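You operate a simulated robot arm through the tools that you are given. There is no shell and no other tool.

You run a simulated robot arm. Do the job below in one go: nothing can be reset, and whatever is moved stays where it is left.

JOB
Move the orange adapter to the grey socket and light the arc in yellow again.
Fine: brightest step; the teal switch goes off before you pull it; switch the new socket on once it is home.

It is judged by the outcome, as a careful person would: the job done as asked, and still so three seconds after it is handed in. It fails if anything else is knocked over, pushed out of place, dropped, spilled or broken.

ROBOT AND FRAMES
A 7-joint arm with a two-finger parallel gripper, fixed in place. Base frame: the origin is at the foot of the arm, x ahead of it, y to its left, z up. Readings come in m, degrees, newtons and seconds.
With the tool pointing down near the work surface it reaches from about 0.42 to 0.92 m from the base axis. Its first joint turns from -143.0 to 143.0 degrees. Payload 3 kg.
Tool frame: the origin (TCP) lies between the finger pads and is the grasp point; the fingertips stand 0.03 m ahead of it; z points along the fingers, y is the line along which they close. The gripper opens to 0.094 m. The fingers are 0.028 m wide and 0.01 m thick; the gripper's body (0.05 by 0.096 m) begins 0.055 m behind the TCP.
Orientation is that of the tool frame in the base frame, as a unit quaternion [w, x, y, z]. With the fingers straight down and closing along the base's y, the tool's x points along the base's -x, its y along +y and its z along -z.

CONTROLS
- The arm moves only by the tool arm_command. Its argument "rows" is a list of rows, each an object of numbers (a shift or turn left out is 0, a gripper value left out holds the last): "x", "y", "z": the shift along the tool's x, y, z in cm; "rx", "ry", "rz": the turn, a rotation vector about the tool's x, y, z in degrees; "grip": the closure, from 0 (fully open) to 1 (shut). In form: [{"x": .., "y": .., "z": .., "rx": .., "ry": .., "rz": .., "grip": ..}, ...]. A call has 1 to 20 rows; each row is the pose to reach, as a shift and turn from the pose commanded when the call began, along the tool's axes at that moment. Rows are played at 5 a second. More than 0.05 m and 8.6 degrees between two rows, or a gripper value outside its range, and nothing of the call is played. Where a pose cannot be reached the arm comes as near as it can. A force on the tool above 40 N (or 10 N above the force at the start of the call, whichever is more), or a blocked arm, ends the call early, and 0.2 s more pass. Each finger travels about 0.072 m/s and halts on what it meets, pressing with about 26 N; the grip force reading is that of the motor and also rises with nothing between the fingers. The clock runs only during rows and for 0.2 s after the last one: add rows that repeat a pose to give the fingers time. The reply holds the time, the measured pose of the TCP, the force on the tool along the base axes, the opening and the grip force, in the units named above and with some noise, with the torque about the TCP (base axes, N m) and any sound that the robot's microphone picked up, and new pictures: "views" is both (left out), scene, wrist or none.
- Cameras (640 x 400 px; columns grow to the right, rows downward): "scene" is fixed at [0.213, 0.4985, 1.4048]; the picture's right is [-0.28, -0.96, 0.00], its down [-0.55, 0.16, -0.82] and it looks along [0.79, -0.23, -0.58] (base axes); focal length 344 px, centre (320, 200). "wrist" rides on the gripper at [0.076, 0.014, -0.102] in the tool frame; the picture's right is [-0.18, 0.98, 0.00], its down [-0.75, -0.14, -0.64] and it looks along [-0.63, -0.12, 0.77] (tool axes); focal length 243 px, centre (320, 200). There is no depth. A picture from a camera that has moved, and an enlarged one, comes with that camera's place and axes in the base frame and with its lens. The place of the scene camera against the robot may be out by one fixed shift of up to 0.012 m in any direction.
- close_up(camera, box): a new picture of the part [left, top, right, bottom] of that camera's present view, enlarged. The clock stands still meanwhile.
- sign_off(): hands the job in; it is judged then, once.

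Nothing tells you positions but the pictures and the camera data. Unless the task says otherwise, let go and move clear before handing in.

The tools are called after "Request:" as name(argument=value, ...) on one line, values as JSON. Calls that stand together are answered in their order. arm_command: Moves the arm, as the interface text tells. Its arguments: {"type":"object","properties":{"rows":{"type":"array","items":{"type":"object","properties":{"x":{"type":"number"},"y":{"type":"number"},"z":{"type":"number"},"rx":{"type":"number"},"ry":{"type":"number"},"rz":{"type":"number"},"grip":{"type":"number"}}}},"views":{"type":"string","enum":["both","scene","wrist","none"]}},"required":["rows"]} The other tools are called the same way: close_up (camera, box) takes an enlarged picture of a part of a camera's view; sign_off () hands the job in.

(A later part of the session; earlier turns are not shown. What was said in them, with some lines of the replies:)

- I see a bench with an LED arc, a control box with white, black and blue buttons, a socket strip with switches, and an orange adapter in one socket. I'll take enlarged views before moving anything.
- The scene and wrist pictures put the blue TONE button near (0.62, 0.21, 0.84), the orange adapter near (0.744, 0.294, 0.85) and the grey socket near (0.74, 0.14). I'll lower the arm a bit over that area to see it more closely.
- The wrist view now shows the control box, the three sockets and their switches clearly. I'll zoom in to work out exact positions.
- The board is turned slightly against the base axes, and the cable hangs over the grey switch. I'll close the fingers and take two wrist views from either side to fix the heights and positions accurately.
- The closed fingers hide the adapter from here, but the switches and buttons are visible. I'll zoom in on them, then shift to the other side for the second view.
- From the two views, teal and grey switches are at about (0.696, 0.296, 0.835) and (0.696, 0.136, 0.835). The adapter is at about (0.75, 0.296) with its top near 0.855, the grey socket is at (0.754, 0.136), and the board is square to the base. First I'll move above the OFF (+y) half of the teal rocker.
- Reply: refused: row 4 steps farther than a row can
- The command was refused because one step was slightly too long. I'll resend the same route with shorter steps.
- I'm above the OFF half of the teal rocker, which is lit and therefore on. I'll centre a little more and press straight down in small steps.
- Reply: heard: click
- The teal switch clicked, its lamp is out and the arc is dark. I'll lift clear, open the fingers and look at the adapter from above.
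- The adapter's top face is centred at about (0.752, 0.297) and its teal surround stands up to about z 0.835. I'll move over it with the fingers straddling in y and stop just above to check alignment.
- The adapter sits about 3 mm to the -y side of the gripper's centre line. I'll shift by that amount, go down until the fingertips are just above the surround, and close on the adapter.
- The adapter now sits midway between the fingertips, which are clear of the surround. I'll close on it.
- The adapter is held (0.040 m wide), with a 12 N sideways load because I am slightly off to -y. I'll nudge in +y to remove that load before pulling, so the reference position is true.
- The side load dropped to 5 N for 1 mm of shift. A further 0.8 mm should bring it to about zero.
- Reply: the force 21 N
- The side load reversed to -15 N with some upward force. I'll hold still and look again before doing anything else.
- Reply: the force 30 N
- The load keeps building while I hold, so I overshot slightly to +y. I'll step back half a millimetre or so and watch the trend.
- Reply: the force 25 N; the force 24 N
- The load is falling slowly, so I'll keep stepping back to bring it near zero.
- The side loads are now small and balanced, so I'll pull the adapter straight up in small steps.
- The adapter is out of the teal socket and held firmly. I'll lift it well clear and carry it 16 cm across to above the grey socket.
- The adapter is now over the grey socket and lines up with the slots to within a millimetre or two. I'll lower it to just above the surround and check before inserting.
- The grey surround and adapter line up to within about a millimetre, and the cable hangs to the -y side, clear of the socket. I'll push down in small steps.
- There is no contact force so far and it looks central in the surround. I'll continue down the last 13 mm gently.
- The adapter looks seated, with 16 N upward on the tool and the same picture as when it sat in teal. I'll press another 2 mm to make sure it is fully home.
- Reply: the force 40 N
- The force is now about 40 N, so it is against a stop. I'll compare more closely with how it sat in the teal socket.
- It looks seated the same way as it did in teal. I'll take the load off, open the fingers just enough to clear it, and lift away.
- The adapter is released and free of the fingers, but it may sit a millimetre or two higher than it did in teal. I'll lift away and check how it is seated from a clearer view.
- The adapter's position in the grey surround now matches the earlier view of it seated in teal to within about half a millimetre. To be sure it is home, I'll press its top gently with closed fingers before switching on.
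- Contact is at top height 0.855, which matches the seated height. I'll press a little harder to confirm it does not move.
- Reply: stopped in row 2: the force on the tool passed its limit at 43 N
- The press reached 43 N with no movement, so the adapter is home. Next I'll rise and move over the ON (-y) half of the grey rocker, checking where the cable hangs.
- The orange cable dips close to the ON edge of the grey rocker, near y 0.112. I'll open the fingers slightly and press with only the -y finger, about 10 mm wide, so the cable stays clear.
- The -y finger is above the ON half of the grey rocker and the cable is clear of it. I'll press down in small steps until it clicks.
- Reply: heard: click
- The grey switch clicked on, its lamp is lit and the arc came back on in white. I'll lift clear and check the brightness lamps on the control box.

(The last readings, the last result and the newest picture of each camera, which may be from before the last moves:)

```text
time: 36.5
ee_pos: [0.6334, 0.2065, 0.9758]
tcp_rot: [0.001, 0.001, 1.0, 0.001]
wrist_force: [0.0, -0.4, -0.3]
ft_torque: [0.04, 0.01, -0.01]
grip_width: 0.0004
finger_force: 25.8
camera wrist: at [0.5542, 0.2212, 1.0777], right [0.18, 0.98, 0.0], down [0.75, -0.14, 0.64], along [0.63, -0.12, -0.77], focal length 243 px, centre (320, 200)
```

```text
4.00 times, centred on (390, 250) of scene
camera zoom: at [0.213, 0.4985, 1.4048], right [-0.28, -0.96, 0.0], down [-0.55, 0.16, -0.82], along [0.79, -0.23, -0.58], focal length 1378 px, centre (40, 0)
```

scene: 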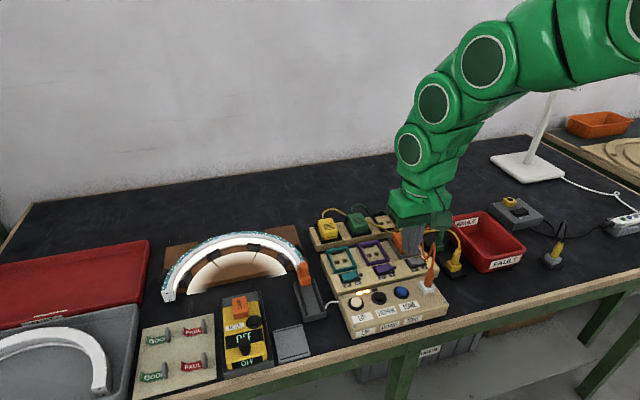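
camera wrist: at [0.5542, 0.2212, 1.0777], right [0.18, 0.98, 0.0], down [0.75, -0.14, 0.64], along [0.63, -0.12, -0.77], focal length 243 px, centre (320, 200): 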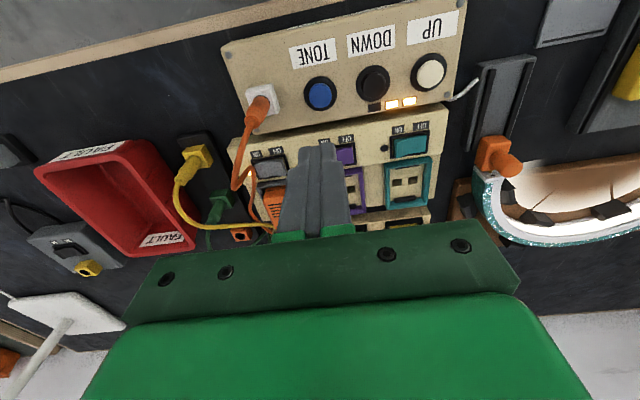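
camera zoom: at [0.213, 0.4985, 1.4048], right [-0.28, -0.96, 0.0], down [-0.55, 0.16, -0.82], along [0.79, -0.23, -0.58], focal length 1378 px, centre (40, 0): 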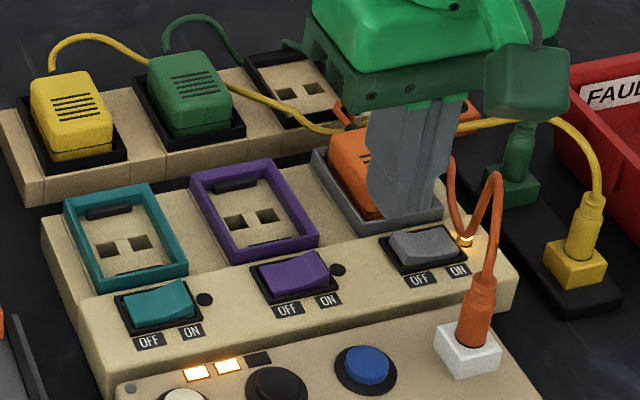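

The lamp is white at step 2 of 3, with grey lit and teal dark. I'll press the blue TONE button at (0.625, 0.208) with closed fingers and see which colour comes next.

Request:
arm_command(rows=[{"x": 0.6, "z": 3, "grip": 1}, {"x": 0.6, "z": 6, "grip": 1}, {"x": 0.6, "z": 8.5, "grip": 1}, {"x": 0.6, "z": 9.7, "grip": 1}, {"x": 0.6, "z": 10.2, "grip": 1}, {"x": 0.6, "z": 10.5, "grip": 1}, {"x": 0.6, "z": 10.7, "grip": 1}])

Request:
close_up(camera="wrist", box=[220, 60, 420, 185])

Request:
close_up(camera="scene", box=[320, 245, 448, 325])

```text
time: 38.1
ee_pos: [0.6245, 0.2074, 0.8693]
tcp_rot: [0.001, 0.0, 1.0, 0.0]
wrist_force: [0.8, -0.8, 3.0]
ft_torque: [-0.02, -0.03, -0.01]
grip_width: 0.0001
finger_force: 26.1
heard: click
camera wrist: at [0.5472, 0.2211, 0.9708], right [0.18, 0.98, 0.0], down [0.75, -0.14, 0.64], along [0.63, -0.12, -0.77], focal length 243 px, centre (320, 200)
```

scene: 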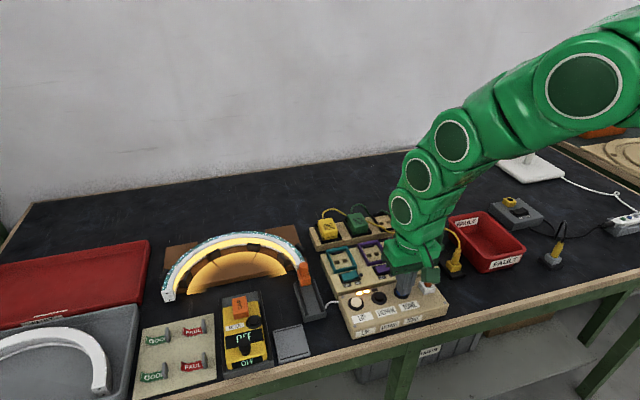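
wrist: 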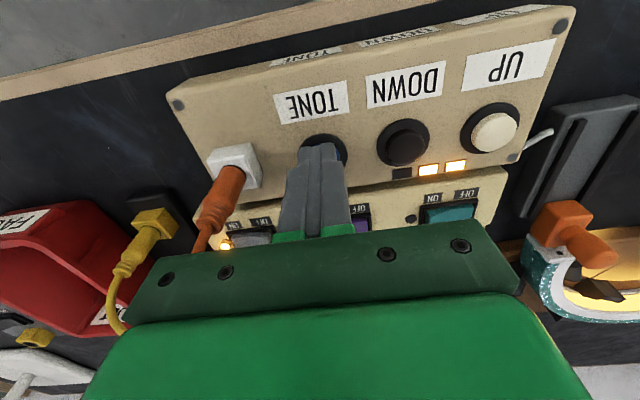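

```text
3.20 times, centred on (320, 122) of wrist
camera zoom: at [0.5472, 0.2211, 0.9708], right [0.18, 0.98, 0.0], down [0.75, -0.14, 0.64], along [0.63, -0.12, -0.77], focal length 776 px, centre (320, 448)
```

zoom: 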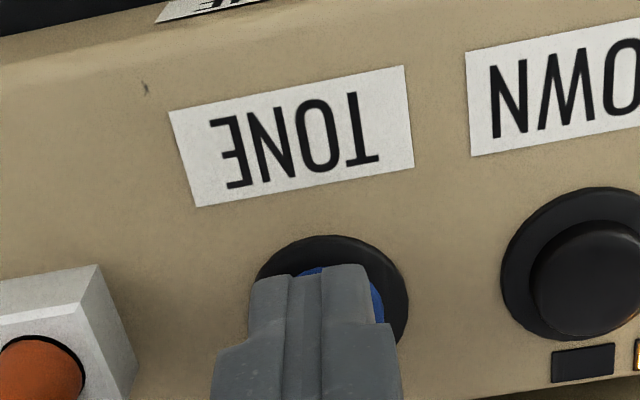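

```text
5.00 times, centred on (384, 285) of scene
camera zoom: at [0.213, 0.4985, 1.4048], right [-0.28, -0.96, 0.0], down [-0.55, 0.16, -0.82], along [0.79, -0.23, -0.58], focal length 1722 px, centre (0, -225)
```

zoom: 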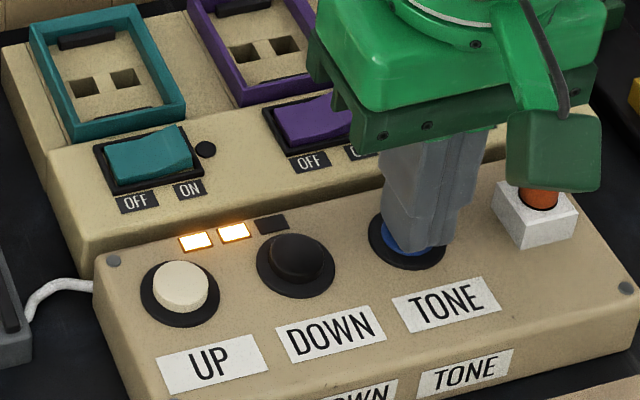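

One press clicked and the arc turned yellow-looking. I'll rise straight up off the button and check the colour closely.

Request:
arm_command(rows=[{"z": -1, "grip": 1}, {"z": -3, "grip": 1}, {"z": -5, "grip": 1}, {"z": -6, "grip": 1}, {"z": -6, "grip": 1}])

Request:
close_up(camera="scene", box=[140, 210, 340, 335])

Request:
close_up(camera="wrist", box=[220, 20, 520, 208])

```text
time: 39.3
ee_pos: [0.6251, 0.2066, 0.9289]
tcp_rot: [0.001, 0.0, 1.0, 0.0]
wrist_force: [0.2, -0.7, 0.3]
ft_torque: [0.0, 0.01, 0.02]
grip_width: 0.0
finger_force: 25.8
camera wrist: at [0.5472, 0.2213, 1.0301], right [0.18, 0.98, 0.0], down [0.75, -0.14, 0.64], along [0.63, -0.12, -0.77], focal length 243 px, centre (320, 200)
```

scene: 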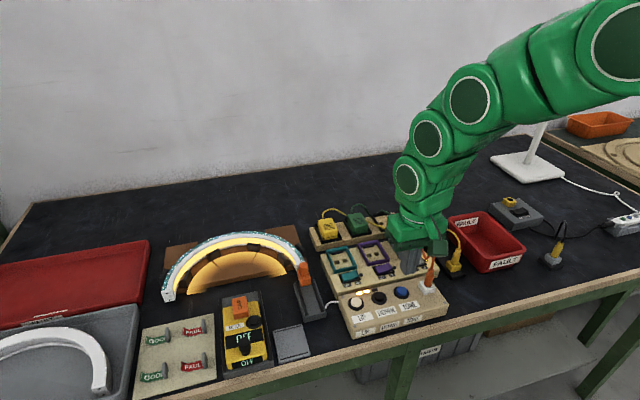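
wrist: 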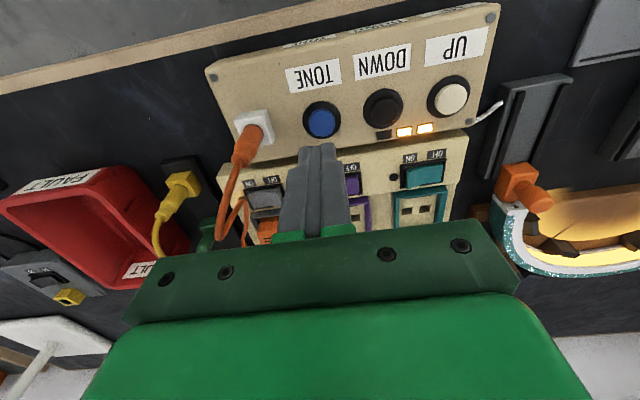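

```text
3.20 times, centred on (240, 272) of scene
camera zoom: at [0.213, 0.4985, 1.4048], right [-0.28, -0.96, 0.0], down [-0.55, 0.16, -0.82], along [0.79, -0.23, -0.58], focal length 1102 px, centre (576, -32)
```

zoom: 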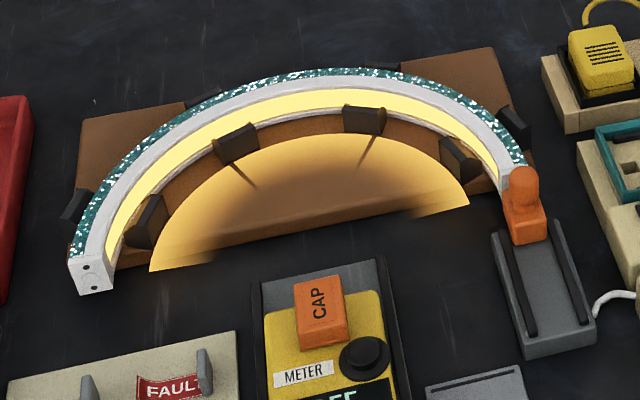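

```text
2.13 times, centred on (370, 114) of wrist
camera zoom: at [0.5472, 0.2213, 1.0301], right [0.18, 0.98, 0.0], down [0.75, -0.14, 0.64], along [0.63, -0.12, -0.77], focal length 516 px, centre (214, 383)
```

zoom: 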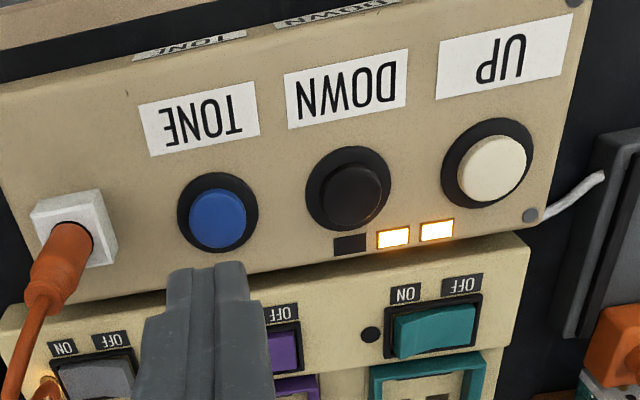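

The arc is clearly yellow at step 2. The UP button is 10 cm along +y from TONE, so I'll move over and press it once.

Request:
arm_command(rows=[{"y": 3.5, "grip": 1}, {"y": 7, "grip": 1}, {"y": 10.05, "grip": 1}, {"y": 10.05, "z": 2, "grip": 1}, {"y": 10.05, "z": 4, "grip": 1}, {"y": 10.05, "z": 5, "grip": 1}, {"y": 10.05, "z": 5.4, "grip": 1}, {"y": 10.05, "z": 5.7, "grip": 1}, {"y": 10.05, "z": 5.95, "grip": 1}])

Request:
close_up(camera="wrist", box=[180, 60, 380, 185])

Request:
close_up(camera="scene", box=[310, 235, 450, 325])

```text
time: 41.3
ee_pos: [0.6241, 0.3052, 0.8697]
tcp_rot: [0.001, 0.0, 1.0, 0.0]
wrist_force: [0.0, 0.6, 2.5]
ft_torque: [0.0, 0.02, -0.03]
grip_width: 0.0001
finger_force: 26.0
heard: click
camera wrist: at [0.547, 0.3215, 0.9715], right [0.18, 0.98, 0.0], down [0.75, -0.14, 0.64], along [0.63, -0.12, -0.77], focal length 243 px, centre (320, 200)
```

scene: 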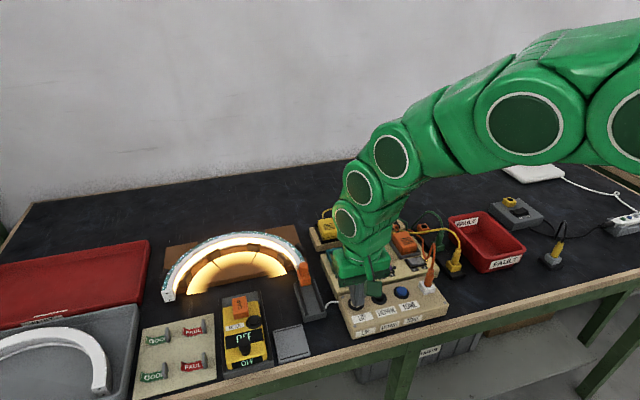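
wrist: 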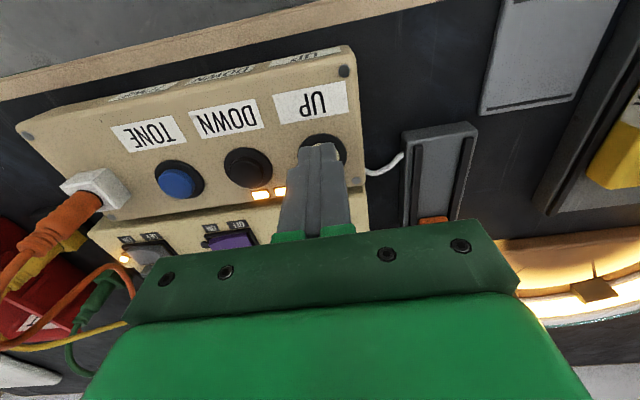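

```text
3.20 times, centred on (280, 122) of wrist
camera zoom: at [0.547, 0.3215, 0.9715], right [0.18, 0.98, 0.0], down [0.75, -0.14, 0.64], along [0.63, -0.12, -0.77], focal length 776 px, centre (448, 448)
```

zoom: 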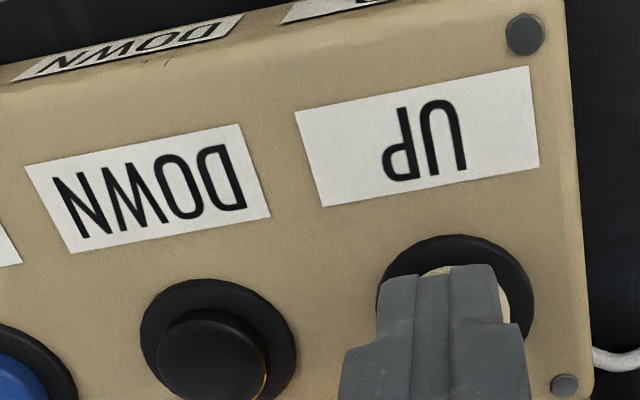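

```text
4.44 times, centred on (380, 280) of scene
camera zoom: at [0.213, 0.4985, 1.4048], right [-0.28, -0.96, 0.0], down [-0.55, 0.16, -0.82], along [0.79, -0.23, -0.58], focal length 1531 px, centre (53, -156)
```

zoom: 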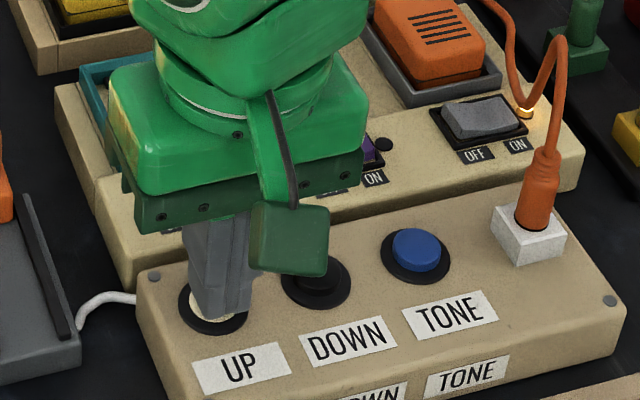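

The UP button clicked and the arc grew brighter. I'll rise well clear and check the step lamps, the colour and the rest of the bench.

Request:
arm_command(rows=[{"z": -1, "grip": 1}, {"z": -4, "grip": 1}, {"z": -8, "grip": 1}, {"z": -12, "grip": 1}, {"z": -16, "x": 2, "grip": 1}, {"z": -20, "x": 4, "grip": 1}, {"z": -20, "x": 4, "grip": 1}])

Request:
close_up(camera="scene", box=[310, 195, 470, 345])

Request:
close_up(camera="scene", box=[140, 210, 340, 335])

Request:
close_up(camera="wrist", box=[180, 40, 420, 190])

```text
time: 42.9
ee_pos: [0.5804, 0.3068, 1.0688]
tcp_rot: [0.0, 0.0, 1.0, 0.001]
wrist_force: [-0.3, 0.1, 0.2]
ft_torque: [-0.01, 0.01, -0.04]
grip_width: 0.0
finger_force: 26.2
camera wrist: at [0.5047, 0.3217, 1.1711], right [0.18, 0.98, 0.0], down [0.75, -0.14, 0.64], along [0.63, -0.12, -0.77], focal length 243 px, centre (320, 200)
```

scene: 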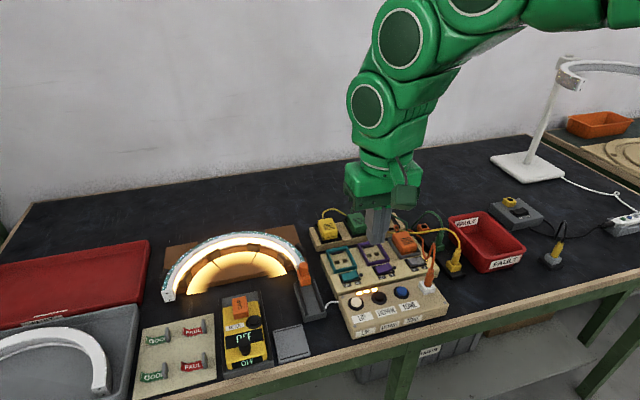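
wrist: 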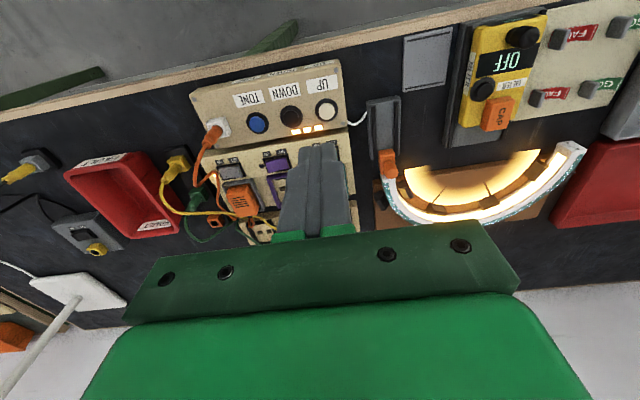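

```text
2.67 times, centred on (390, 270) of scene
camera zoom: at [0.213, 0.4985, 1.4048], right [-0.28, -0.96, 0.0], down [-0.55, 0.16, -0.82], along [0.79, -0.23, -0.58], focal length 918 px, centre (133, 13)
```

zoom: 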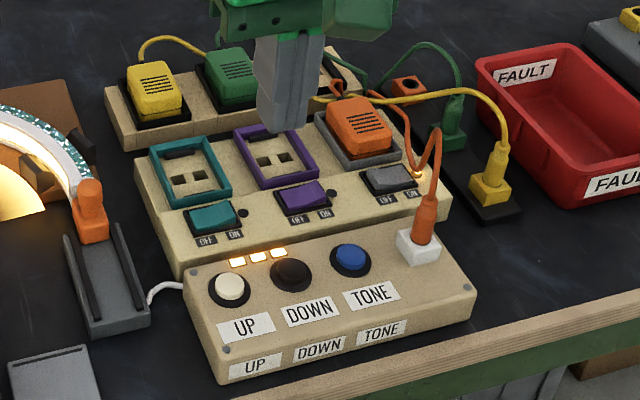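

```text
3.20 times, centred on (240, 272) of scene
camera zoom: at [0.213, 0.4985, 1.4048], right [-0.28, -0.96, 0.0], down [-0.55, 0.16, -0.82], along [0.79, -0.23, -0.58], focal length 1102 px, centre (576, -32)
```

zoom: 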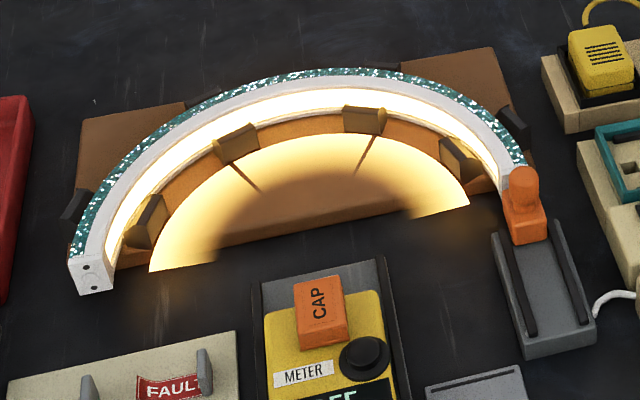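

```text
2.67 times, centred on (300, 115) of wrist
camera zoom: at [0.5047, 0.3217, 1.1711], right [0.18, 0.98, 0.0], down [0.75, -0.14, 0.64], along [0.63, -0.12, -0.77], focal length 647 px, centre (373, 427)
```

zoom: 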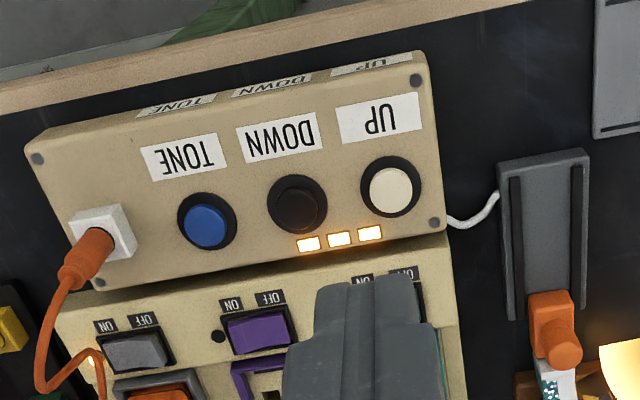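

All three step lamps are lit, the arc is bright yellow, grey is on and teal is off. I'll wait a few seconds and check that it stays that way.

Request:
arm_command(rows=[{"z": -1, "grip": 1}, {"z": -2, "grip": 1}, {"z": -2, "grip": 1}, {"z": -2, "grip": 1}, {"z": -2, "grip": 1}, {"z": -2, "grip": 1}, {"z": -2, "grip": 1}, {"z": -2, "grip": 1}, {"z": -2, "grip": 1}, {"z": -2, "grip": 1}, {"z": -2, "grip": 1}, {"z": -2, "grip": 1}, {"z": -2, "grip": 1}, {"z": -2, "grip": 1}, {"z": -2, "grip": 1}, {"z": -2, "grip": 1}])

Request:
close_up(camera="scene", box=[310, 195, 470, 345])

```text
time: 46.3
ee_pos: [0.5846, 0.3081, 1.0882]
tcp_rot: [0.0, -0.001, 1.0, 0.0]
wrist_force: [0.1, -0.8, 0.0]
ft_torque: [-0.01, -0.01, -0.01]
grip_width: 0.0
finger_force: 25.7
camera wrist: at [0.5062, 0.3215, 1.1905], right [0.18, 0.98, 0.0], down [0.75, -0.14, 0.64], along [0.63, -0.12, -0.77], focal length 243 px, centre (320, 200)
```

scene: 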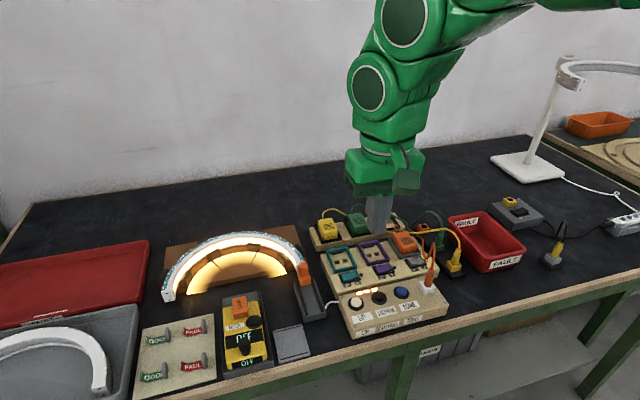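
wrist: 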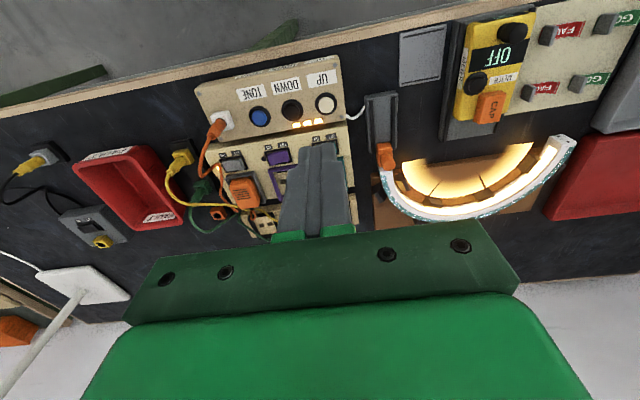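

```text
2.67 times, centred on (390, 270) of scene
camera zoom: at [0.213, 0.4985, 1.4048], right [-0.28, -0.96, 0.0], down [-0.55, 0.16, -0.82], along [0.79, -0.23, -0.58], focal length 918 px, centre (133, 13)
```

zoom: 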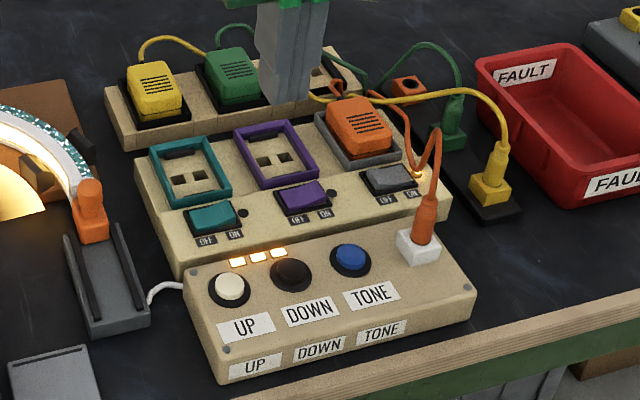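

Everything has held steady for over three seconds. The orange adapter is home in the grey socket with grey on and teal off, the arc is yellow at the brightest step, and the arm is clear with nothing else disturbed. I'm handing the job in.

Request:
sign_off()

```text
The job is handed in.
```

The orange adapter is now in the grey socket, and the arc is lit yellow at the brightest of its three steps.

- **Order:** I switched teal off before pulling the adapter. I switched grey on only after pressing the adapter and confirming it was fully seated.
- **Lamp:** when power came back, the arc was white at step 2. One press of TONE turned it yellow and one press of UP took it to step 3, with all three step lamps lit.
- **Final state:** grey is on with its lamp lit and teal is off. It all held for more than three seconds before I handed in.
- **Surroundings:** the arm is clear, and nothing else looked moved or knocked over in the last pictures. The yellow cable runs close behind the adapter, but its plugs are still in place.
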